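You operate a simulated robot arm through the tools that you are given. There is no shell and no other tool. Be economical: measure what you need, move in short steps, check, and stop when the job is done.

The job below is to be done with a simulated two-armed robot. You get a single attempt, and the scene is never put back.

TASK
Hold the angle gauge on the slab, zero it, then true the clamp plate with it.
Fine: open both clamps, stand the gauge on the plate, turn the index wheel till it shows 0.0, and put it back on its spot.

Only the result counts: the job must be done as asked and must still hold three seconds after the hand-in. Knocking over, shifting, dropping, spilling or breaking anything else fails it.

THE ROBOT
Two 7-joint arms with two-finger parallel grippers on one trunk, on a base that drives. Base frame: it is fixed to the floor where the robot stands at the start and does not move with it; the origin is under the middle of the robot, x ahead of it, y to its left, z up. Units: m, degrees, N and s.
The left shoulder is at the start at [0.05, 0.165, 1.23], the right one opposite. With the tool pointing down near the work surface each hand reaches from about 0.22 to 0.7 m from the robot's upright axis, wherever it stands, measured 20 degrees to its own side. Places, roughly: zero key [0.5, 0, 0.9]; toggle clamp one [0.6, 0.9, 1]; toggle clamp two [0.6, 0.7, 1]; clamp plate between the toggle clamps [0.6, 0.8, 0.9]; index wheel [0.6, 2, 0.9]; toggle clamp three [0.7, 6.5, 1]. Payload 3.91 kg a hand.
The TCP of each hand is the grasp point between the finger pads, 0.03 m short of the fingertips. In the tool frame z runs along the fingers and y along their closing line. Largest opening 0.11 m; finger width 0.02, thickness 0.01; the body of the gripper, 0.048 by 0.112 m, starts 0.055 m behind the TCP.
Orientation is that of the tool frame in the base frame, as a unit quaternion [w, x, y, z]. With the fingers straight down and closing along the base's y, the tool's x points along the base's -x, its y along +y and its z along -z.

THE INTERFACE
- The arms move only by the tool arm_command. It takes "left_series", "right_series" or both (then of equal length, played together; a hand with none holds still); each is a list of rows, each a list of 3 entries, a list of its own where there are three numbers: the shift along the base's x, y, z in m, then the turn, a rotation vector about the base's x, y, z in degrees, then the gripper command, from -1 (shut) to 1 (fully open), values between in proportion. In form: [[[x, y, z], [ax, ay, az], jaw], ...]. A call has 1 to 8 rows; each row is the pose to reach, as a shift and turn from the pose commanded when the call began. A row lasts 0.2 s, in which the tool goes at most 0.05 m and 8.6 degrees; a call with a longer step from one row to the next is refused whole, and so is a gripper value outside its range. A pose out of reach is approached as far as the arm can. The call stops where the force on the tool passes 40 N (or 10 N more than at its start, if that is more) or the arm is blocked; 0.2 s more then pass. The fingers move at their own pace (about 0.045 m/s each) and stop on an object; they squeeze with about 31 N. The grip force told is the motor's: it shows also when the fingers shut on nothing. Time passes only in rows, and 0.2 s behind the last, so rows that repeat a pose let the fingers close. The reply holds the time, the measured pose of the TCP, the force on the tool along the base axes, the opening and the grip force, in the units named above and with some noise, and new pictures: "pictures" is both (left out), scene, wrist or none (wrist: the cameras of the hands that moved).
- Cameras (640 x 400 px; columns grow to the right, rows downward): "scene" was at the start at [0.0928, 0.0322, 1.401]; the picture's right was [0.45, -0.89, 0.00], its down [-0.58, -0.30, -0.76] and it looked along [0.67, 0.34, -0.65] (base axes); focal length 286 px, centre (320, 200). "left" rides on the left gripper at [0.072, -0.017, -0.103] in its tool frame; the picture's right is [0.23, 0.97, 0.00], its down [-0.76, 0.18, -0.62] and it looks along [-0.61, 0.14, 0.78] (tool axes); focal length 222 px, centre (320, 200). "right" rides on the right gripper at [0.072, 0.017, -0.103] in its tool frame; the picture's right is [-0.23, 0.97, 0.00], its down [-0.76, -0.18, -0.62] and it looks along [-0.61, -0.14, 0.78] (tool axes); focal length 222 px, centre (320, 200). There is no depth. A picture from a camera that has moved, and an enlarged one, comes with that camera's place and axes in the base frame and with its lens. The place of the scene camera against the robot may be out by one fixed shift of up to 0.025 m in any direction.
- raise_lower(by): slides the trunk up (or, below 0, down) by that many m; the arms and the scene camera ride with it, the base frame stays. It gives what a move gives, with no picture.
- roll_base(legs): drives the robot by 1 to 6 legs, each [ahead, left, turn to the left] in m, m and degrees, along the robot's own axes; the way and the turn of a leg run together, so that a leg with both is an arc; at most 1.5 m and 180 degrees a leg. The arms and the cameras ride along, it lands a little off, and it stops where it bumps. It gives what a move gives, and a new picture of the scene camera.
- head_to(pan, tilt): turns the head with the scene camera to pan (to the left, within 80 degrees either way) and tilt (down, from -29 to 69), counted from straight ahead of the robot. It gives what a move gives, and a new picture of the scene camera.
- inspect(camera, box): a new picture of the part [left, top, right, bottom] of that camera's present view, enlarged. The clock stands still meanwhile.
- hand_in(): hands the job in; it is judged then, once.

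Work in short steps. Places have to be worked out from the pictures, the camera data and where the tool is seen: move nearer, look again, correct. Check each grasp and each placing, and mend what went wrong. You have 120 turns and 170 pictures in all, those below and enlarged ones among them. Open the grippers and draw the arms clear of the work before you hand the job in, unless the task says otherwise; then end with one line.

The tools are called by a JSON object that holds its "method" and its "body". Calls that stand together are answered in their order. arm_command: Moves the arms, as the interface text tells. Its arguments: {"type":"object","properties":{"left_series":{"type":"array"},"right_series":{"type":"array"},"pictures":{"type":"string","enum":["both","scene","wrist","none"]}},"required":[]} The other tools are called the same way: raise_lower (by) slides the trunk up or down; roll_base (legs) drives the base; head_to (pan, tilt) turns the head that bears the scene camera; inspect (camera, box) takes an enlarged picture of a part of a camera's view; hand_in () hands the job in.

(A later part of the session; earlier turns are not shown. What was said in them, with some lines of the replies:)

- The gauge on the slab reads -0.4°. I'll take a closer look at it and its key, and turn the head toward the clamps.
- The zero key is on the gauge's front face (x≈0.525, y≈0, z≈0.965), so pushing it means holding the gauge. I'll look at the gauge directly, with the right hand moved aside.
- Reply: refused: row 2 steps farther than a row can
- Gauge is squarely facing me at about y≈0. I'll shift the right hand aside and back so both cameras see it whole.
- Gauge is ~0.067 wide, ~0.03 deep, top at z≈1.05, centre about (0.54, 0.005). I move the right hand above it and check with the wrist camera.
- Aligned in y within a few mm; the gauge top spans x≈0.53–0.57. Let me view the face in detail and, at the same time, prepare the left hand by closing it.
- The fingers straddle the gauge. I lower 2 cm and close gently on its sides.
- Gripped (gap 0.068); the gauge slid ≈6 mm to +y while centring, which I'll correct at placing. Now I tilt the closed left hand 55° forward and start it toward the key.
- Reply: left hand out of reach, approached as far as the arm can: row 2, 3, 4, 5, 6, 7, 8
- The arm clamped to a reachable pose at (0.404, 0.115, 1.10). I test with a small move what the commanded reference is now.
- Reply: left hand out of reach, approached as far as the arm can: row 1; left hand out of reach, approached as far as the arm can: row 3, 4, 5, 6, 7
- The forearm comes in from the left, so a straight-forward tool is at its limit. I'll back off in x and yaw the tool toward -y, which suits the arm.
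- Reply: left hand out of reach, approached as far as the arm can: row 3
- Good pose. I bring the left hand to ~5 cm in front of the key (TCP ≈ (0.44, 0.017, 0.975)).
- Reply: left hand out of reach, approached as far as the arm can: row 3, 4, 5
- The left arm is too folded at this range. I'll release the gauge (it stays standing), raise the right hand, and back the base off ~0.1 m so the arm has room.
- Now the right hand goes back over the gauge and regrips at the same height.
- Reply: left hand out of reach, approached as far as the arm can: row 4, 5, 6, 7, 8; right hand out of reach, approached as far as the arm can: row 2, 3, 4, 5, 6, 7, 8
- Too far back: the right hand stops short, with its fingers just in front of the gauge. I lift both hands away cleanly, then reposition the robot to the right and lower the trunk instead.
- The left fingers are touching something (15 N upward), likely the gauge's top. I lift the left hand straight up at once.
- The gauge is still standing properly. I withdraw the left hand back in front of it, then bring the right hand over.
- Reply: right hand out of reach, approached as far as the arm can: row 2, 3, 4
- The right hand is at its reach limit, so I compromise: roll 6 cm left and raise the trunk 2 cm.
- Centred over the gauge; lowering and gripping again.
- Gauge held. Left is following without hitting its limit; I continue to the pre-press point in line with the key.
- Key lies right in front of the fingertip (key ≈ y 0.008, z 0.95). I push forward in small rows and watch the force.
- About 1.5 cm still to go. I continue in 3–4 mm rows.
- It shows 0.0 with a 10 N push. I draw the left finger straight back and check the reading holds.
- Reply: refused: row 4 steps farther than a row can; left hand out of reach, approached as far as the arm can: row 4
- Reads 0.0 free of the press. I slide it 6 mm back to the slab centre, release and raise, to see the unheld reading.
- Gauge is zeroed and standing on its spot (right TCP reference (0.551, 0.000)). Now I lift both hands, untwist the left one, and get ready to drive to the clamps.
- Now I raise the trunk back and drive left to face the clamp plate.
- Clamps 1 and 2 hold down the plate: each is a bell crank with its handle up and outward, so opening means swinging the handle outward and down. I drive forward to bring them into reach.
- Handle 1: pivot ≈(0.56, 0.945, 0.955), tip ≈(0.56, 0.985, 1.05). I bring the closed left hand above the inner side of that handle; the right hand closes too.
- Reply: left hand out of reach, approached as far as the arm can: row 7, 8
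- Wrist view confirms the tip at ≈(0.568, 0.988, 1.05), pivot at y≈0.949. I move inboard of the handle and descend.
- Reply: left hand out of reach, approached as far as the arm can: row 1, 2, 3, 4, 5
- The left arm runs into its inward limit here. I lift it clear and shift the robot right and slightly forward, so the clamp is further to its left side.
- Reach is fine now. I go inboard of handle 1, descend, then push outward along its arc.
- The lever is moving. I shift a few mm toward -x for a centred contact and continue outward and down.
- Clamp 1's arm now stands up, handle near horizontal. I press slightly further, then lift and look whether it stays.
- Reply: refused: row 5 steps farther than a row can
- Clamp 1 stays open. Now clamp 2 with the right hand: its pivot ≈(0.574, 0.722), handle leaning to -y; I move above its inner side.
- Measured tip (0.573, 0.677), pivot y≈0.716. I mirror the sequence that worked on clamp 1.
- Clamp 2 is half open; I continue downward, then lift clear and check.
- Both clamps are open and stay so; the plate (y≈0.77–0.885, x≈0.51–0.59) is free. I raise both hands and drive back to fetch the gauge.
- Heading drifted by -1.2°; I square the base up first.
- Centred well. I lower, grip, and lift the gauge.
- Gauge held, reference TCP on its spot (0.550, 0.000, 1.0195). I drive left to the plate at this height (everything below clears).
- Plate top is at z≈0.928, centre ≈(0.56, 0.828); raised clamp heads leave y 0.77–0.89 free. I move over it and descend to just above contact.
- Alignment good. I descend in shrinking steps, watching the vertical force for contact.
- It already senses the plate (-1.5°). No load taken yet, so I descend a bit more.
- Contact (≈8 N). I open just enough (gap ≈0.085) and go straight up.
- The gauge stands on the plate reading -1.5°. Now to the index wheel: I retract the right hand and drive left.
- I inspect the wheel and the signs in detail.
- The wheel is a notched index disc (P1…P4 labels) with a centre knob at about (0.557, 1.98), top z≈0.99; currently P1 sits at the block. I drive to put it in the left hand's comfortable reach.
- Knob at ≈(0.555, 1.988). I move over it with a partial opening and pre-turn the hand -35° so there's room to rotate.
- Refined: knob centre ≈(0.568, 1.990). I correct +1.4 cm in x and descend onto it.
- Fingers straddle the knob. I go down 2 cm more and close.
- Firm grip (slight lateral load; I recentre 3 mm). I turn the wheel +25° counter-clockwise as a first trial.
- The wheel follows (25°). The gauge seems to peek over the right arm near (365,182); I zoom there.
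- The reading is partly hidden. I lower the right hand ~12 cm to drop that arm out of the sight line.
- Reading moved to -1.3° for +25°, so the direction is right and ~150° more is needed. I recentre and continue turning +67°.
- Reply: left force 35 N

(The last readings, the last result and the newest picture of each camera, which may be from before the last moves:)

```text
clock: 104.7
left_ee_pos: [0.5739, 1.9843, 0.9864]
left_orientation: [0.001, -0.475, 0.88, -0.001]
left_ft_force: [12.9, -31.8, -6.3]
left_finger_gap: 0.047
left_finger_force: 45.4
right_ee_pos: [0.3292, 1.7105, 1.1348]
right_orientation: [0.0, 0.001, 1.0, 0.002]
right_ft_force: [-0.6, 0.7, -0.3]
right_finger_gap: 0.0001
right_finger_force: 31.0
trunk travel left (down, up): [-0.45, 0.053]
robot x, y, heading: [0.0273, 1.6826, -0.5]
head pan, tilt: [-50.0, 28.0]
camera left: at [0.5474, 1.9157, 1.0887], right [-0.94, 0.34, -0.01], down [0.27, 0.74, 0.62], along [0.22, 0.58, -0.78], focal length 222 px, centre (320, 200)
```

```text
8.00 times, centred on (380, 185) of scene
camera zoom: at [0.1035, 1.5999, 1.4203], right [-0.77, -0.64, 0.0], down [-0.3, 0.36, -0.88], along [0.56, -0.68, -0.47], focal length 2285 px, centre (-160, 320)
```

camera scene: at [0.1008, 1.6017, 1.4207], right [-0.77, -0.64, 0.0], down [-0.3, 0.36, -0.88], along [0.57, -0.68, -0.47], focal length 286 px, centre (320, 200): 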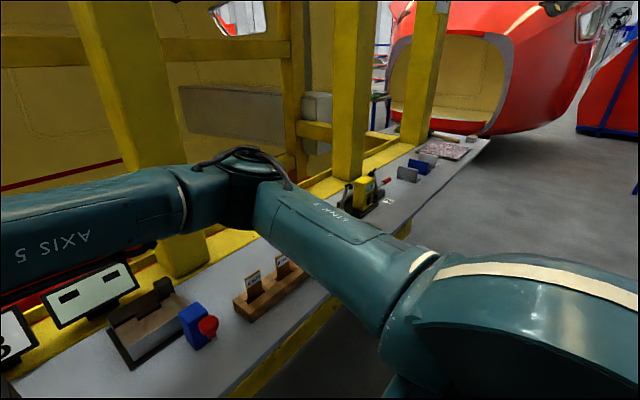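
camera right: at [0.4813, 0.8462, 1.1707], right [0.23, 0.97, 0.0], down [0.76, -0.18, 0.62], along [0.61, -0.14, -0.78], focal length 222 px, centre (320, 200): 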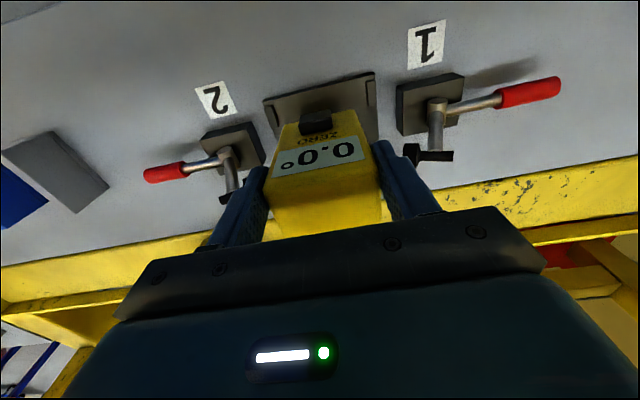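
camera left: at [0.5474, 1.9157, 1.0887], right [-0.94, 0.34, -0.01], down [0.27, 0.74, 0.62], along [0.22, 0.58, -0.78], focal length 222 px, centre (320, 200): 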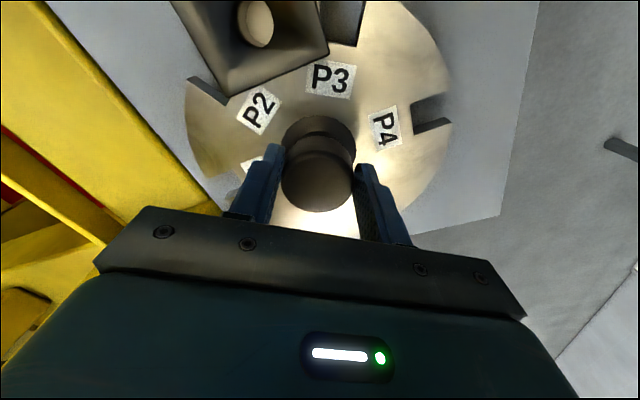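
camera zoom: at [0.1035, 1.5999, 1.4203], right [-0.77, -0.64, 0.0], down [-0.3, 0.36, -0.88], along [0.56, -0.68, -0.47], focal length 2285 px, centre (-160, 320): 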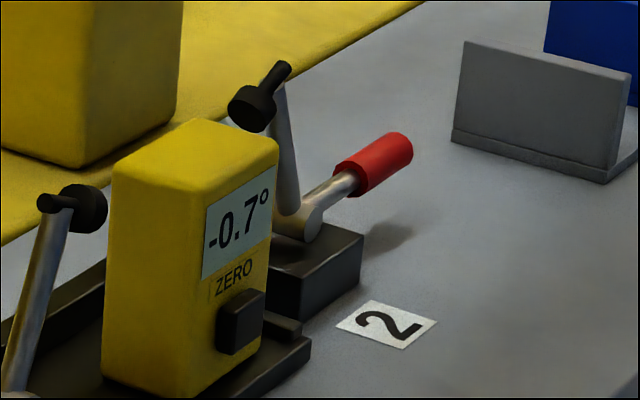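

-0.7° after 92° — linear, ~80° more needed. Side load is building, so I release, lift, rotate the hand back -82°, and regrip.

{"method": "arm_command", "body": {"left_series": [[[0, 0, 0], [0, 0, 0], 0.25], [[0, 0, 0], [0, 0, 0], 0.25], [[0, 0, 0.045], [0, 0, 0], 0.25], [[0, 0, 0.05], [0, 0, -8.4], 0.25], [[0, 0, 0.05], [0, 0, -16.8], 0.25], [[0, 0, 0.05], [0, 0, -25.2], 0.25], [[0, 0, 0.05], [0, 0, -33.6], 0.25], [[0, 0, 0.05], [0, 0, -42], 0.25]], "pictures": "none"}}

{"method": "arm_command", "body": {"left_series": [[[0, 0, 0.0], [0, 0, -8.4], 0.25], [[0, 0, 0.0], [0, 0, -16.8], 0.25], [[0, 0, 0], [0, 0, -25.2], 0.25], [[0, 0, 0], [0, 0, -33.6], 0.25], [[0, 0, 0], [0, 0, -42], 0.25]], "pictures": "wrist"}}

{"method": "inspect", "body": {"camera": "scene", "box": [340, 160, 420, 210]}}

```text
clock: 106.5
left_ee_pos: [0.5716, 1.9899, 1.0356]
left_orientation: [0.002, -0.127, 0.992, 0.0]
left_ft_force: [-0.5, 0.3, -0.4]
left_finger_gap: 0.0685
left_finger_force: 0.0
right_ee_pos: [0.3286, 1.7137, 1.1363]
right_orientation: [0.0, 0.002, 1.0, 0.001]
right_ft_force: [-0.1, -0.2, 0.7]
right_finger_gap: 0.0
right_finger_force: 31.3
trunk travel left (down, up): [-0.45, 0.053]
robot x, y, heading: [0.024, 1.68, 0.2]
head pan, tilt: [-50.0, 28.0]
```

```text
clock: 107.7
left_ee_pos: [0.5725, 1.9916, 1.0357]
left_orientation: [0.001, 0.236, 0.972, -0.001]
left_ft_force: [0.0, 0.2, -0.6]
left_finger_gap: 0.0687
left_finger_force: 0.0
right_ee_pos: [0.3277, 1.7136, 1.1351]
right_orientation: [0.001, 0.002, 1.0, 0.001]
right_ft_force: [0.2, -0.3, 0.4]
right_finger_gap: 0.0001
right_finger_force: 31.4
trunk travel left (down, up): [-0.45, 0.053]
robot x, y, heading: [0.0253, 1.6817, -0.1]
head pan, tilt: [-50.0, 28.0]
camera left: at [0.4983, 2.0103, 1.1379], right [0.25, 0.97, 0.0], down [0.76, -0.19, 0.63], along [0.61, -0.15, -0.78], focal length 222 px, centre (320, 200)
```

left: 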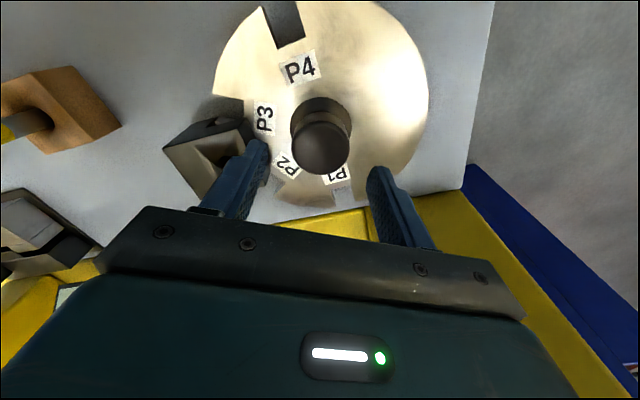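

```text
8.00 times, centred on (380, 185) of scene
camera zoom: at [0.1013, 1.6039, 1.4208], right [-0.77, -0.64, 0.0], down [-0.3, 0.36, -0.88], along [0.56, -0.68, -0.47], focal length 2285 px, centre (-160, 320)
```

zoom: 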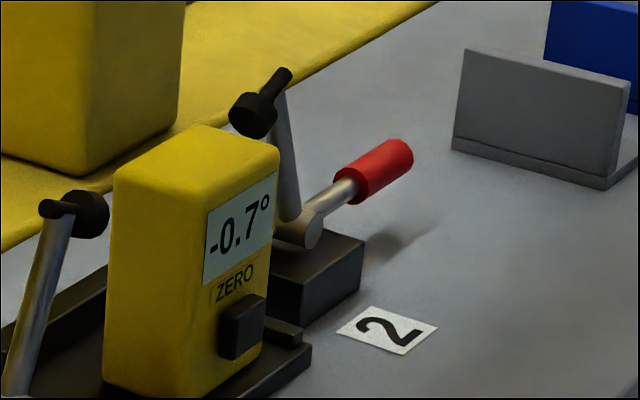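

The wheel holds at -0.7°. I lower, regrip and prepare to turn further.

{"method": "arm_command", "body": {"left_series": [[[0.001, 0, -0.03], [0, 0, 0], 0.25], [[0.001, 0, -0.049], [0, 0, 0], 0.25], [[0.001, 0, -0.049], [0, 0, 0], -1], [[0.001, 0, -0.049], [0, 0, 0], -1], [[0.001, 0, -0.049], [0, 0, 0], -1]], "pictures": "none"}}

{"method": "arm_command", "body": {"left_series": [[[0, 0, 0], [0, 0, 8.4], -1], [[0, 0, 0], [0, 0, 16.8], -1], [[0, 0, 0], [0, 0, 25.2], -1], [[0, 0, 0], [0, 0, 33.6], -1], [[0, 0, 0], [0, 0, 42], -1], [[0, 0, 0], [0, 0, 50], -1], [[0, 0, 0], [0, 0, 58], -1]], "pictures": "none"}}

{"method": "inspect", "body": {"camera": "scene", "box": [340, 160, 420, 210]}}

```text
clock: 108.9
left_ee_pos: [0.5717, 1.9921, 0.9854]
left_orientation: [0.002, 0.234, 0.972, 0.0]
left_ft_force: [5.3, 8.0, 1.4]
left_finger_gap: 0.0471
left_finger_force: 45.0
right_ee_pos: [0.3278, 1.714, 1.1353]
right_orientation: [0.001, 0.002, 1.0, 0.0]
right_ft_force: [-0.3, 0.6, -0.7]
right_finger_gap: 0.0001
right_finger_force: 30.7
trunk travel left (down, up): [-0.45, 0.053]
robot x, y, heading: [0.0248, 1.6824, -0.3]
head pan, tilt: [-50.0, 28.0]
```

```text
clock: 110.5
left_ee_pos: [0.5718, 1.9865, 0.9865]
left_orientation: [-0.001, -0.266, 0.964, -0.001]
left_ft_force: [-2.8, -21.4, -12.2]
left_finger_gap: 0.0471
left_finger_force: 45.4
right_ee_pos: [0.3293, 1.713, 1.1353]
right_orientation: [0.0, 0.002, 1.0, 0.002]
right_ft_force: [0.2, 1.1, 0.6]
right_finger_gap: 0.0001
right_finger_force: 30.4
trunk travel left (down, up): [-0.45, 0.053]
robot x, y, heading: [0.0263, 1.6825, -0.3]
head pan, tilt: [-50.0, 28.0]
```

```text
8.00 times, centred on (380, 185) of scene
camera zoom: at [0.1022, 1.6016, 1.4205], right [-0.77, -0.64, 0.0], down [-0.3, 0.36, -0.88], along [0.56, -0.68, -0.47], focal length 2285 px, centre (-160, 320)
```

zoom: 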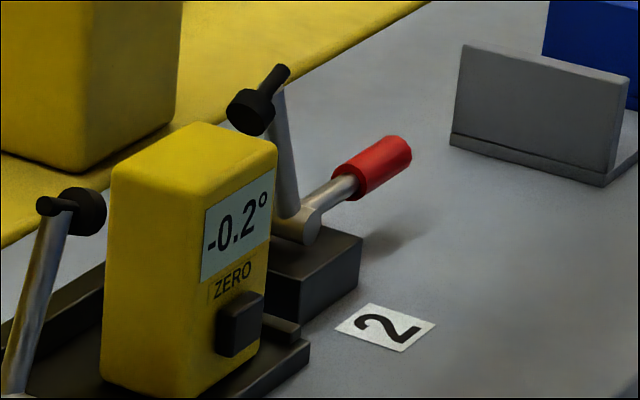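

-0.2° at 150°. I continue in small turns: +12° and read.

{"method": "arm_command", "body": {"left_series": [[[0, -0.003, 0], [0, 0, 6], -1], [[0, -0.003, 0], [0, 0, 12], -1]], "pictures": "none"}}

{"method": "inspect", "body": {"camera": "scene", "box": [350, 165, 400, 205]}}

{"method": "arm_command", "body": {"left_series": [[[0, 0, 0], [0, 0, 3], -1], [[0, 0, 0], [0, 0, 6], -1]], "pictures": "none"}}

{"method": "inspect", "body": {"camera": "scene", "box": [350, 165, 400, 205]}}

```text
clock: 111.1
left_ee_pos: [0.5721, 1.9859, 0.9853]
left_orientation: [0.0, -0.366, 0.931, 0.0]
left_ft_force: [2.4, -20.9, -12.6]
left_finger_gap: 0.0468
left_finger_force: 44.8
right_ee_pos: [0.329, 1.7122, 1.1353]
right_orientation: [0.0, 0.002, 1.0, 0.002]
right_ft_force: [0.9, 0.5, -0.8]
right_finger_gap: 0.0001
right_finger_force: 31.0
trunk travel left (down, up): [-0.45, 0.053]
robot x, y, heading: [0.0233, 1.68, -0.1]
head pan, tilt: [-50.0, 28.0]
```

```text
10.00 times, centred on (375, 185) of scene
camera zoom: at [0.1031, 1.6021, 1.4205], right [-0.77, -0.64, 0.0], down [-0.3, 0.36, -0.88], along [0.56, -0.68, -0.47], focal length 2856 px, centre (-230, 350)
```

zoom: 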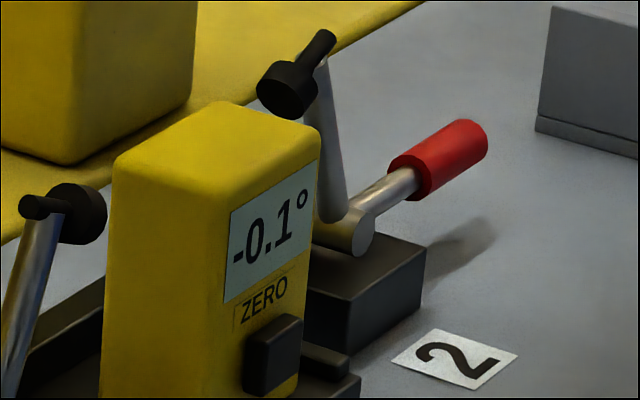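

```text
clock: 111.7
left_ee_pos: [0.574, 1.9855, 0.9858]
left_orientation: [-0.001, -0.413, 0.911, 0.001]
left_ft_force: [4.6, -24.6, -14.2]
left_finger_gap: 0.047
left_finger_force: 45.3
right_ee_pos: [0.3299, 1.7117, 1.1362]
right_orientation: [-0.001, 0.001, 1.0, 0.002]
right_ft_force: [0.6, 0.8, 0.4]
right_finger_gap: 0.0001
right_finger_force: 31.1
trunk travel left (down, up): [-0.45, 0.053]
robot x, y, heading: [0.0253, 1.6811, -0.1]
head pan, tilt: [-50.0, 28.0]
```

```text
10.00 times, centred on (375, 185) of scene
camera zoom: at [0.1034, 1.6014, 1.4205], right [-0.77, -0.64, 0.0], down [-0.3, 0.36, -0.88], along [0.56, -0.68, -0.47], focal length 2856 px, centre (-230, 350)
```

zoom: 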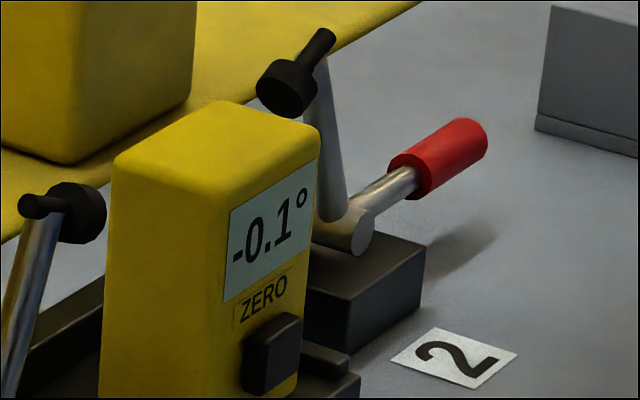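

At 168° it still reads -0.1; another +4° and +3°, reading after each.

{"method": "arm_command", "body": {"left_series": [[[0, -0.002, 0], [0, 0, 2], -1], [[0, -0.002, 0], [0, 0, 4], -1]], "pictures": "none"}}

{"method": "inspect", "body": {"camera": "scene", "box": [350, 165, 400, 205]}}

{"method": "arm_command", "body": {"left_series": [[[0, 0, 0], [0, 0, 2], -1], [[0, 0, 0], [0, 0, 4], -1]], "pictures": "none"}}

{"method": "inspect", "body": {"camera": "scene", "box": [350, 165, 400, 205]}}

```text
clock: 112.3
left_ee_pos: [0.5737, 1.9844, 0.9851]
left_orientation: [0.0, -0.446, 0.895, 0.001]
left_ft_force: [7.3, -20.0, -13.0]
left_finger_gap: 0.0468
left_finger_force: 45.3
right_ee_pos: [0.3302, 1.7138, 1.1355]
right_orientation: [0.0, 0.002, 1.0, 0.002]
right_ft_force: [0.3, 0.9, -0.1]
right_finger_gap: 0.0
right_finger_force: 31.4
trunk travel left (down, up): [-0.45, 0.053]
robot x, y, heading: [0.0217, 1.6807, -0.1]
head pan, tilt: [-50.0, 28.0]
```

```text
10.00 times, centred on (375, 185) of scene
camera zoom: at [0.1037, 1.6022, 1.4205], right [-0.77, -0.64, 0.0], down [-0.3, 0.36, -0.88], along [0.56, -0.68, -0.47], focal length 2856 px, centre (-230, 350)
```

zoom: 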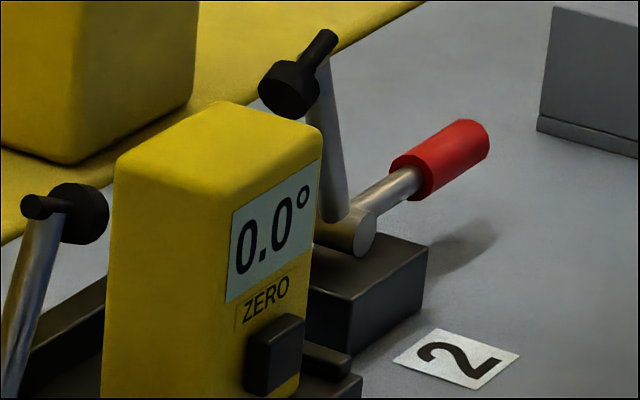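

```text
clock: 112.9
left_ee_pos: [0.5748, 1.9858, 0.9866]
left_orientation: [0.0, -0.476, 0.879, 0.001]
left_ft_force: [11.1, -19.5, -11.1]
left_finger_gap: 0.0468
left_finger_force: 45.3
right_ee_pos: [0.3298, 1.7132, 1.135]
right_orientation: [0.0, 0.002, 1.0, 0.002]
right_ft_force: [-0.3, -0.7, -0.7]
right_finger_gap: 0.0
right_finger_force: 30.8
trunk travel left (down, up): [-0.45, 0.053]
robot x, y, heading: [0.0297, 1.6792, -0.3]
head pan, tilt: [-50.0, 28.0]
```

```text
10.00 times, centred on (375, 185) of scene
camera zoom: at [0.1041, 1.6023, 1.4205], right [-0.77, -0.64, 0.0], down [-0.3, 0.36, -0.88], along [0.56, -0.68, -0.47], focal length 2856 px, centre (-230, 350)
```

zoom: 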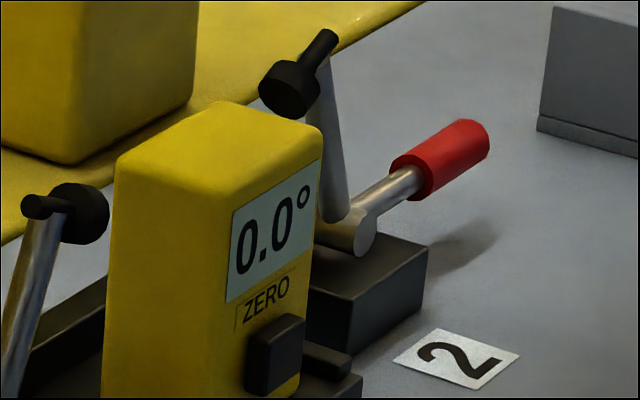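

Reads 0.0; the switch from -0.1 came around 170° and I'm at ~176°, so mid-band. I release the knob, rise and verify it holds.

{"method": "arm_command", "body": {"left_series": [[[0, 0, 0], [0, 0, 0], 0.25], [[0, 0, 0], [0, 0, 0], 0.25], [[0, 0, 0.0], [0, 0, 0], 0.25], [[0, 0, 0.04], [0, 0, 0], 0.25], [[0, 0, 0.085], [0, 0, 0], 0.25], [[0, 0, 0.13], [0, 0, 0], 0.25]], "pictures": "wrist"}}

{"method": "inspect", "body": {"camera": "scene", "box": [350, 165, 400, 205]}}

```text
clock: 114.3
left_ee_pos: [0.5686, 1.9847, 1.1154]
left_orientation: [0.002, -0.475, 0.88, 0.002]
left_ft_force: [-0.6, -0.2, -0.4]
left_finger_gap: 0.069
left_finger_force: 0.0
right_ee_pos: [0.3274, 1.7145, 1.1362]
right_orientation: [0.002, 0.001, 1.0, 0.001]
right_ft_force: [-0.5, -1.2, 0.1]
right_finger_gap: 0.0
right_finger_force: 31.2
trunk travel left (down, up): [-0.45, 0.053]
robot x, y, heading: [0.028, 1.6788, -0.0]
head pan, tilt: [-50.0, 28.0]
camera left: at [0.543, 1.9153, 1.2181], right [-0.94, 0.34, 0.0], down [0.27, 0.73, 0.63], along [0.21, 0.59, -0.78], focal length 222 px, centre (320, 200)
```

left: 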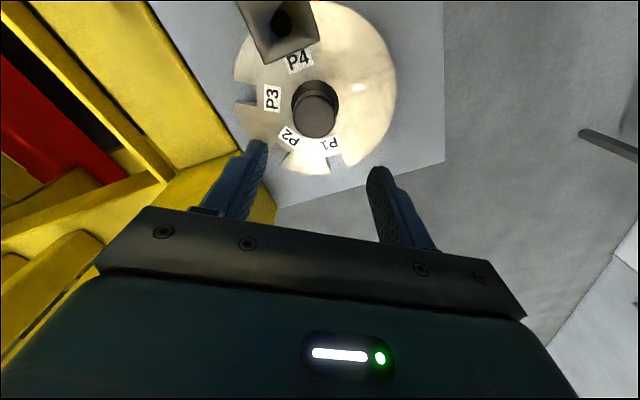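

```text
10.00 times, centred on (375, 185) of scene
camera zoom: at [0.1007, 1.6036, 1.4208], right [-0.77, -0.64, 0.0], down [-0.3, 0.36, -0.88], along [0.57, -0.68, -0.47], focal length 2856 px, centre (-230, 350)
```

zoom: 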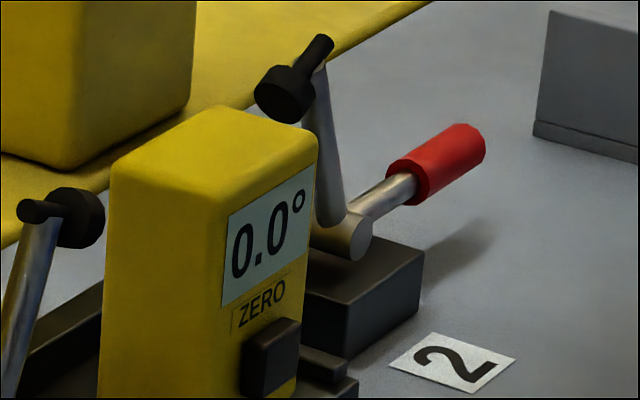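

Holds 0.0. Now raise and untwist the left hand, raise the right, and drive back to the plate.

{"method": "arm_command", "body": {"left_series": [[[-0.02, 0, 0.04], [0, 0, -8], 0], [[-0.05, 0.01, 0.07], [0, 0, -16], 0], [[-0.09, 0.02, 0.09], [0, 0, -24], 0], [[-0.13, 0.03, 0.11], [0, 0, -32], -0.5], [[-0.17, 0.04, 0.13], [0, 0, -40], -1], [[-0.2, 0.05, 0.14], [0, 0, -48], -1], [[-0.23, 0.06, 0.14], [0, 0, -56.5], -1]], "right_series": [[[0.01, 0, 0.03], [0, 0, 0], -1], [[0.02, 0, 0.06], [0, 0, 0], -1], [[0.03, 0.0, 0.09], [0, 0, 0], 0], [[0.05, 0.01, 0.11], [0, 0, 0], 0.53], [[0.06, 0.02, 0.12], [0, 0, 0], 0.53], [[0.07, 0.03, 0.12], [0, 0, 0], 0.53], [[0.08, 0.045, 0.12], [0, 0, 0], 0.53]], "pictures": "none"}}

{"method": "roll_base", "body": {"legs": [[-0.12, 0, 0], [0, -0.94, 0], [0.11, 0, 0]]}}

{"method": "head_to", "body": {"pan": 0, "tilt": 42}}

```text
clock: 115.9
left_ee_pos: [0.3419, 2.0463, 1.2561]
left_orientation: [0.002, -0.002, 1.0, 0.0]
left_ft_force: [-0.6, 0.1, 0.5]
left_finger_gap: 0.0002
left_finger_force: 31.0
right_ee_pos: [0.4081, 1.7628, 1.2546]
right_orientation: [0.002, 0.0, 1.0, 0.0]
right_ft_force: [-0.2, 0.2, -0.3]
right_finger_gap: 0.0841
right_finger_force: 0.1
trunk travel left (down, up): [-0.45, 0.053]
robot x, y, heading: [0.0239, 1.6774, -0.3]
head pan, tilt: [-50.0, 28.0]
```

```text
clock: 122.4
left_ee_pos: [0.3285, 1.1169, 1.2565]
left_orientation: [0.0, -0.004, 1.0, 0.0]
left_ft_force: [-0.8, 0.7, 0.5]
left_finger_gap: 0.0001
left_finger_force: 31.4
right_ee_pos: [0.3956, 0.8324, 1.2547]
right_orientation: [0.001, 0.001, 1.0, 0.001]
right_ft_force: [-0.1, 0.5, -0.4]
right_finger_gap: 0.0843
right_finger_force: 0.1
trunk travel left (down, up): [-0.45, 0.053]
robot x, y, heading: [0.0138, 0.7497, -0.2]
head pan, tilt: [-50.0, 28.0]
camera scene: at [0.089, 0.6755, 1.4208], right [-0.77, -0.64, 0.0], down [-0.3, 0.36, -0.88], along [0.56, -0.68, -0.47], focal length 286 px, centre (320, 200)
```

scene: 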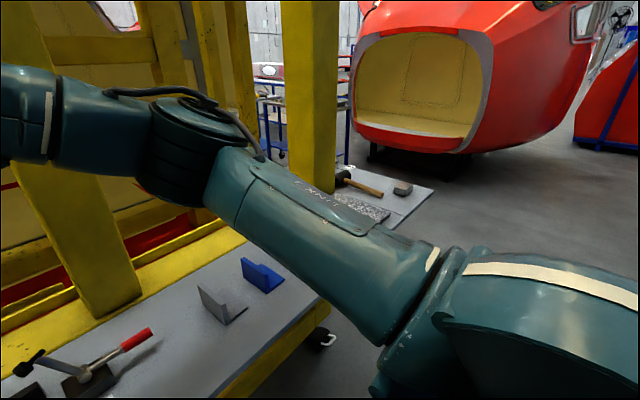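

```text
clock: 123.5
left_ee_pos: [0.3283, 1.1172, 1.2563]
left_orientation: [0.002, -0.004, 1.0, 0.0]
left_ft_force: [0.4, -0.2, -0.5]
left_finger_gap: 0.0002
left_finger_force: 30.8
right_ee_pos: [0.3951, 0.8321, 1.2566]
right_orientation: [0.002, 0.001, 1.0, 0.001]
right_ft_force: [0.6, 1.1, 0.4]
right_finger_gap: 0.0843
right_finger_force: 0.0
trunk travel left (down, up): [-0.45, 0.053]
robot x, y, heading: [0.0094, 0.7527, -0.2]
head pan, tilt: [0.0, 42.0]
camera scene: at [0.1133, 0.7452, 1.3994], right [0.0, -1.0, 0.0], down [-0.67, 0.0, -0.74], along [0.74, 0.0, -0.67], focal length 286 px, centre (320, 200)
```

scene: 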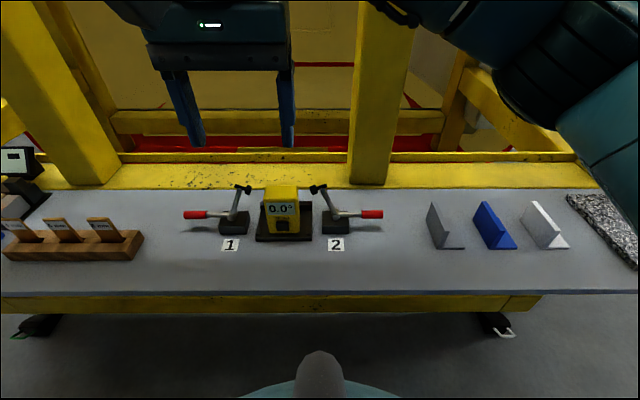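

The gauge shows 0.0 on the plate. I bring the right hand above it, gap 0.084.

{"method": "arm_command", "body": {"right_series": [[[0.04, 0, 0], [0, 0, 0], 0.53], [[0.08, -0.001, 0], [0, 0, 0], 0.53], [[0.12, -0.002, -0.02], [0, 0, 0], 0.53], [[0.15, -0.003, -0.05], [0, 0, 0], 0.53], [[0.155, -0.003, -0.09], [0, 0, 0], 0.53], [[0.155, -0.003, -0.13], [0, 0, 0], 0.53]], "pictures": "wrist"}}

{"method": "inspect", "body": {"camera": "scene", "box": [200, 150, 360, 250]}}

```text
clock: 124.9
left_ee_pos: [0.3292, 1.1178, 1.2556]
left_orientation: [0.002, -0.003, 1.0, 0.0]
left_ft_force: [0.0, -0.8, 0.6]
left_finger_gap: 0.0
left_finger_force: 30.4
right_ee_pos: [0.5508, 0.8289, 1.1249]
right_orientation: [0.002, 0.0, 1.0, 0.001]
right_ft_force: [-1.1, 0.4, 0.1]
right_finger_gap: 0.084
right_finger_force: 0.1
trunk travel left (down, up): [-0.45, 0.053]
robot x, y, heading: [0.0096, 0.7548, -0.2]
head pan, tilt: [0.0, 42.0]
camera right: at [0.4783, 0.8471, 1.2281], right [0.23, 0.97, 0.0], down [0.76, -0.18, 0.62], along [0.61, -0.14, -0.78], focal length 222 px, centre (320, 200)
```

right: 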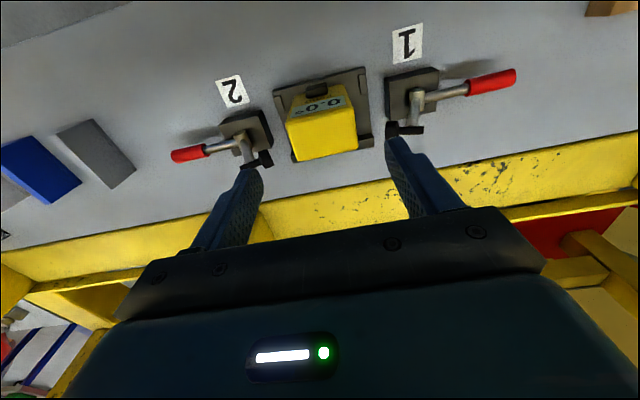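

```text
4.00 times, centred on (280, 200) of scene
camera zoom: at [0.1137, 0.7454, 1.3994], right [0.0, -1.0, 0.0], down [-0.67, 0.0, -0.74], along [0.74, 0.0, -0.67], focal length 1142 px, centre (480, 200)
```

zoom: 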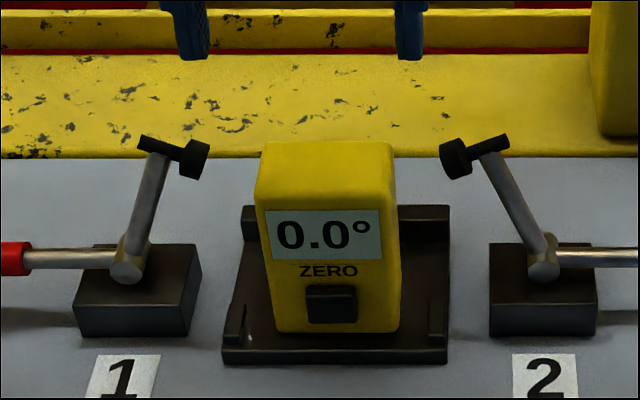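

Aligned within 1–2 mm. I lower, grip, and lift.

{"method": "arm_command", "body": {"right_series": [[[0, 0.001, -0.04], [0, 0, 0], 0.53], [[0, 0.001, -0.08], [0, 0, 0], 0.53], [[0, 0.001, -0.109], [0, 0, 0], 0.53], [[0, 0.001, -0.109], [0, 0, 0], -1], [[0, 0.001, -0.109], [0, 0, 0], -1]], "pictures": "none"}}

{"method": "arm_command", "body": {"right_series": [[[0, 0, 0.0], [0, 0, 0], -1], [[0, 0, 0.02], [0, 0, 0], -1], [[0, 0, 0.06], [0, 0, 0], -1], [[0, 0, 0.1], [0, 0, 0], -1], [[0, 0, 0.14], [0, 0, 0], -1], [[-0.03, 0, 0.17], [0, 0, 0], -1], [[-0.07, 0, 0.19], [0, 0, 0], -1]], "pictures": "scene"}}

```text
clock: 126.1
left_ee_pos: [0.3282, 1.1158, 1.2566]
left_orientation: [0.001, -0.003, 1.0, 0.0]
left_ft_force: [0.2, -0.1, -0.1]
left_finger_gap: 0.0
left_finger_force: 31.0
right_ee_pos: [0.5521, 0.8296, 1.0165]
right_orientation: [0.001, 0.001, 1.0, 0.002]
right_ft_force: [1.0, 0.0, -0.4]
right_finger_gap: 0.0676
right_finger_force: 31.0
trunk travel left (down, up): [-0.45, 0.053]
robot x, y, heading: [0.0139, 0.749, -0.3]
head pan, tilt: [0.0, 42.0]
```

```text
clock: 127.7
left_ee_pos: [0.328, 1.117, 1.2571]
left_orientation: [0.002, -0.004, 1.0, 0.001]
left_ft_force: [-0.7, -0.5, 0.3]
left_finger_gap: 0.0
left_finger_force: 31.2
right_ee_pos: [0.481, 0.8316, 1.2053]
right_orientation: [0.003, 0.002, 1.0, 0.001]
right_ft_force: [-0.3, 0.6, -2.4]
right_finger_gap: 0.0679
right_finger_force: 31.2
trunk travel left (down, up): [-0.45, 0.053]
robot x, y, heading: [0.0099, 0.7473, -0.6]
head pan, tilt: [0.0, 42.0]
camera scene: at [0.1127, 0.7453, 1.3994], right [0.0, -1.0, 0.0], down [-0.67, 0.0, -0.74], along [0.74, 0.0, -0.67], focal length 286 px, centre (320, 200)
```

scene: 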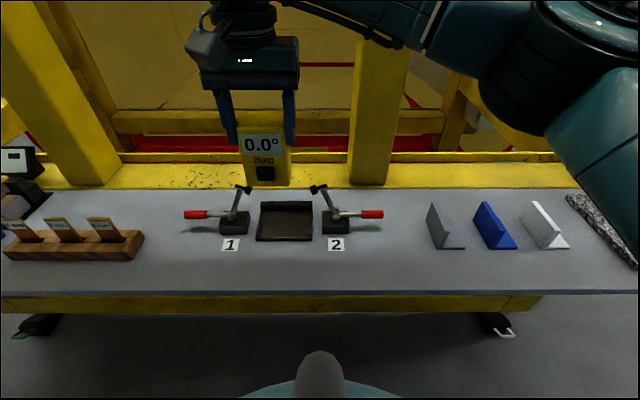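

Lifted. I drive back to the slab.

{"method": "roll_base", "body": {"legs": [[-0.05, 0, 0.3], [0, -0.828, 0], [0.055, 0, 0]]}}

```text
clock: 133.2
left_ee_pos: [0.3328, 0.3015, 1.2556]
left_orientation: [0.001, -0.008, 1.0, 0.0]
left_ft_force: [0.5, 0.0, -0.6]
left_finger_gap: 0.0
left_finger_force: 30.7
right_ee_pos: [0.4905, 0.0169, 1.2043]
right_orientation: [0.001, -0.004, 1.0, 0.001]
right_ft_force: [0.2, 0.4, -3.4]
right_finger_gap: 0.068
right_finger_force: 31.2
trunk travel left (down, up): [-0.45, 0.053]
robot x, y, heading: [0.0189, -0.0718, 0.4]
head pan, tilt: [0.0, 42.0]
camera scene: at [0.1226, -0.0733, 1.3992], right [0.01, -1.0, 0.0], down [-0.67, -0.01, -0.74], along [0.74, 0.01, -0.67], focal length 286 px, centre (320, 200)
```

scene: 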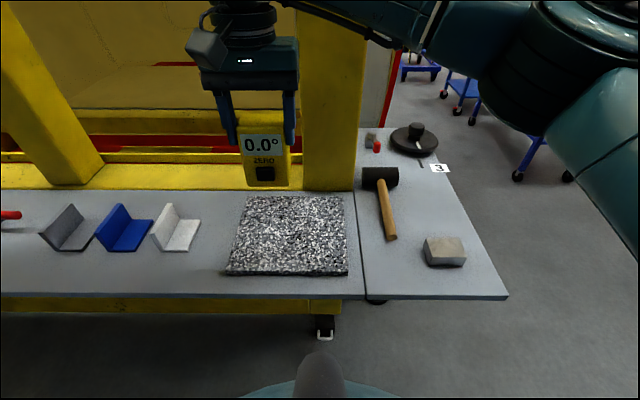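

I move over the spot (0.551, 0.000), trimming the 0.5° yaw, to ~2 cm above the slab.

{"method": "arm_command", "body": {"right_series": [[[0.03, -0.008, 0], [0, 0, -0.45], -1], [[0.0605, -0.017, -0.02], [0, 0, -0.45], -1], [[0.0605, -0.017, -0.06], [0, 0, -0.45], -1], [[0.0605, -0.017, -0.1], [0, 0, -0.45], -1], [[0.0605, -0.017, -0.14], [0, 0, -0.45], -1], [[0.0605, -0.017, -0.165], [0, 0, -0.45], -1]], "pictures": "none"}}

{"method": "inspect", "body": {"camera": "scene", "box": [210, 160, 370, 290]}}

```text
clock: 134.6
left_ee_pos: [0.3324, 0.3008, 1.2569]
left_orientation: [0.002, -0.009, 1.0, 0.0]
left_ft_force: [0.3, -0.6, -0.6]
left_finger_gap: 0.0
left_finger_force: 30.8
right_ee_pos: [0.5489, 0.0003, 1.0394]
right_orientation: [0.001, -0.001, 1.0, 0.001]
right_ft_force: [-0.3, -0.4, -2.0]
right_finger_gap: 0.0676
right_finger_force: 31.1
trunk travel left (down, up): [-0.45, 0.053]
robot x, y, heading: [0.02, -0.0669, 0.4]
head pan, tilt: [0.0, 42.0]
```

```text
3.08 times, centred on (290, 225) of scene
camera zoom: at [0.1216, -0.0734, 1.3993], right [0.01, -1.0, 0.0], down [-0.67, -0.01, -0.74], along [0.74, 0.01, -0.67], focal length 879 px, centre (412, 123)
```

zoom: 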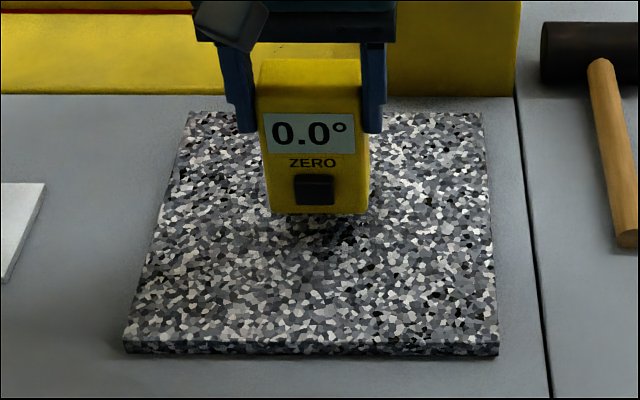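

{"method": "arm_command", "body": {"right_series": [[[0.001, 0, -0.01], [0, 0, 0], -1], [[0.001, 0, -0.015], [0, 0, 0], -1], [[0.001, 0, -0.0175], [0, 0, 0], -1], [[0.001, 0, -0.0195], [0, 0, 0], -1]], "pictures": "none"}}

{"method": "inspect", "body": {"camera": "scene", "box": [210, 160, 370, 290]}}

```text
clock: 135.6
left_ee_pos: [0.3329, 0.2995, 1.256]
left_orientation: [0.002, -0.008, 1.0, -0.001]
left_ft_force: [0.5, -0.2, 0.4]
left_finger_gap: 0.0
left_finger_force: 30.5
right_ee_pos: [0.551, 0.0016, 1.022]
right_orientation: [0.0, -0.001, 1.0, 0.001]
right_ft_force: [-0.3, 0.3, -2.2]
right_finger_gap: 0.0679
right_finger_force: 31.5
trunk travel left (down, up): [-0.45, 0.053]
robot x, y, heading: [0.0203, -0.0679, 0.6]
head pan, tilt: [0.0, 42.0]
```

```text
3.08 times, centred on (290, 225) of scene
camera zoom: at [0.1214, -0.0733, 1.3993], right [0.01, -1.0, 0.0], down [-0.67, -0.01, -0.74], along [0.74, 0.01, -0.67], focal length 879 px, centre (412, 123)
```

zoom: 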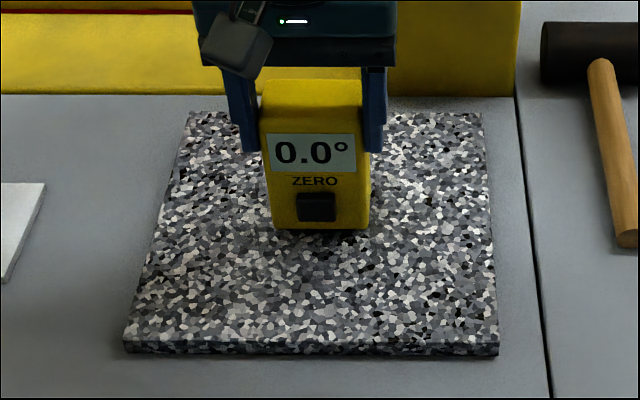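

Not loaded yet; a few mm more.

{"method": "arm_command", "body": {"right_series": [[[0, -0.001, -0.002], [0, 0, 0], -1], [[0, -0.001, -0.0035], [0, 0, 0], -1], [[0, -0.001, -0.0045], [0, 0, 0], -1]], "pictures": "none"}}

```text
clock: 136.4
left_ee_pos: [0.3295, 0.3007, 1.2569]
left_orientation: [0.003, -0.009, 1.0, -0.001]
left_ft_force: [0.7, 0.3, -0.1]
left_finger_gap: 0.0001
left_finger_force: 31.1
right_ee_pos: [0.5496, -0.0001, 1.0197]
right_orientation: [0.004, -0.001, 1.0, 0.002]
right_ft_force: [-0.2, 1.5, 20.2]
right_finger_gap: 0.0676
right_finger_force: 31.0
trunk travel left (down, up): [-0.45, 0.053]
robot x, y, heading: [0.0192, -0.0686, 0.5]
head pan, tilt: [0.0, 42.0]
```

On the slab (20 N). I ease off 3 mm, release, and rise straight up.

{"method": "arm_command", "body": {"right_series": [[[0, 0, 0.003], [0, 0, 0], -1], [[0, 0, 0.003], [0, 0, 0], 1], [[0, 0, 0.003], [0, 0, 0], 1], [[0, 0, 0.003], [0, 0, 0], 1], [[0, 0, 0.04], [0, 0, 0], 1], [[0, 0, 0.085], [0, 0, 0], 1], [[0, 0, 0.13], [0, 0, 0], 1], [[-0.02, 0, 0.17], [0, 0, 0], 1]], "pictures": "none"}}

{"method": "inspect", "body": {"camera": "scene", "box": [210, 160, 370, 290]}}

```text
clock: 138.2
left_ee_pos: [0.3298, 0.2992, 1.2567]
left_orientation: [0.002, -0.009, 1.0, 0.001]
left_ft_force: [-0.5, 0.5, -0.4]
left_finger_gap: 0.0003
left_finger_force: 30.8
right_ee_pos: [0.5306, 0.0001, 1.1858]
right_orientation: [0.002, -0.001, 1.0, 0.001]
right_ft_force: [-0.3, -0.3, 0.6]
right_finger_gap: 0.11
right_finger_force: 0.0
trunk travel left (down, up): [-0.45, 0.053]
robot x, y, heading: [0.0225, -0.0683, 0.4]
head pan, tilt: [0.0, 42.0]
```

```text
3.08 times, centred on (290, 225) of scene
camera zoom: at [0.1204, -0.0736, 1.3994], right [0.01, -1.0, 0.0], down [-0.67, -0.01, -0.74], along [0.74, 0.01, -0.67], focal length 879 px, centre (412, 123)
```

zoom: 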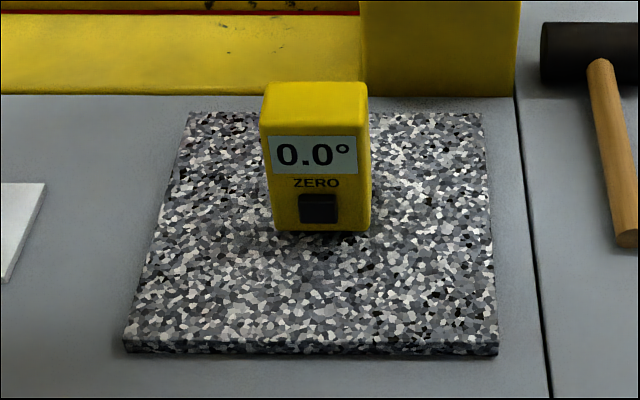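

The gauge is back at its spot, reading 0.0. I draw both hands back, open.

{"method": "arm_command", "body": {"right_series": [[[-0.04, 0, 0.02], [0, 0, 0], 1], [[-0.08, -0.02, 0.04], [0, 0, 0], 1], [[-0.12, -0.04, 0.06], [0, 0, 0], 1], [[-0.16, -0.06, 0.06], [0, 0, 0], 1], [[-0.2, -0.08, 0.06], [0, 0, 0], 1]], "left_series": [[[0, 0, 0], [0, 0, 0], 1], [[0, 0, 0], [0, 0, 0], 1], [[0, 0, 0], [0, 0, 0], 1], [[0, 0, 0], [0, 0, 0], 1], [[0, 0, 0], [0, 0, 0], 1]], "pictures": "none"}}

{"method": "head_to", "body": {"pan": 45, "tilt": 30}}

```text
clock: 139.4
left_ee_pos: [0.3318, 0.3007, 1.2568]
left_orientation: [0.002, -0.009, 1.0, 0.0]
left_ft_force: [-0.5, 0.9, -0.1]
left_finger_gap: 0.1048
left_finger_force: 0.1
right_ee_pos: [0.331, -0.0808, 1.2456]
right_orientation: [0.002, -0.001, 1.0, 0.001]
right_ft_force: [0.1, -0.6, -0.4]
right_finger_gap: 0.1101
right_finger_force: 0.0
trunk travel left (down, up): [-0.45, 0.053]
robot x, y, heading: [0.0175, -0.0675, 0.5]
head pan, tilt: [0.0, 42.0]
```

```text
clock: 140.5
left_ee_pos: [0.3316, 0.3011, 1.2565]
left_orientation: [0.002, -0.009, 1.0, 0.0]
left_ft_force: [0.2, -0.6, -0.2]
left_finger_gap: 0.1101
left_finger_force: 0.1
right_ee_pos: [0.3317, -0.0799, 1.2466]
right_orientation: [0.002, -0.001, 1.0, 0.002]
right_ft_force: [-0.3, 0.4, -0.7]
right_finger_gap: 0.1101
right_finger_force: 0.0
trunk travel left (down, up): [-0.45, 0.053]
robot x, y, heading: [0.0221, -0.0686, 0.5]
head pan, tilt: [45.0, 30.0]
camera scene: at [0.101, -0.0096, 1.4176], right [0.71, -0.7, 0.0], down [-0.35, -0.36, -0.87], along [0.61, 0.62, -0.5], focal length 286 px, centre (320, 200)
```

scene: 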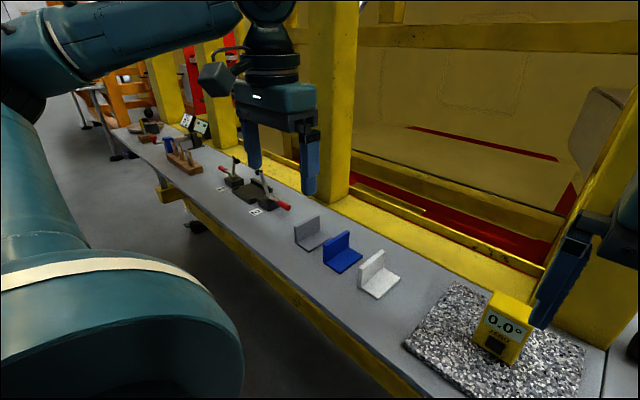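

The picture shows the clamps still open, the gauge on the slab at 0.0, and nothing disturbed. Both grippers are open and clear of the work, so I hand the job in.

{"method": "hand_in", "body": {}}

```text
The job is handed in.
```

I zeroed the gauge on the slab and opened both clamps. I turned the index wheel until the gauge read 0.0 on the plate, then put it back on its spot, still reading 0.0, and handed the job in.
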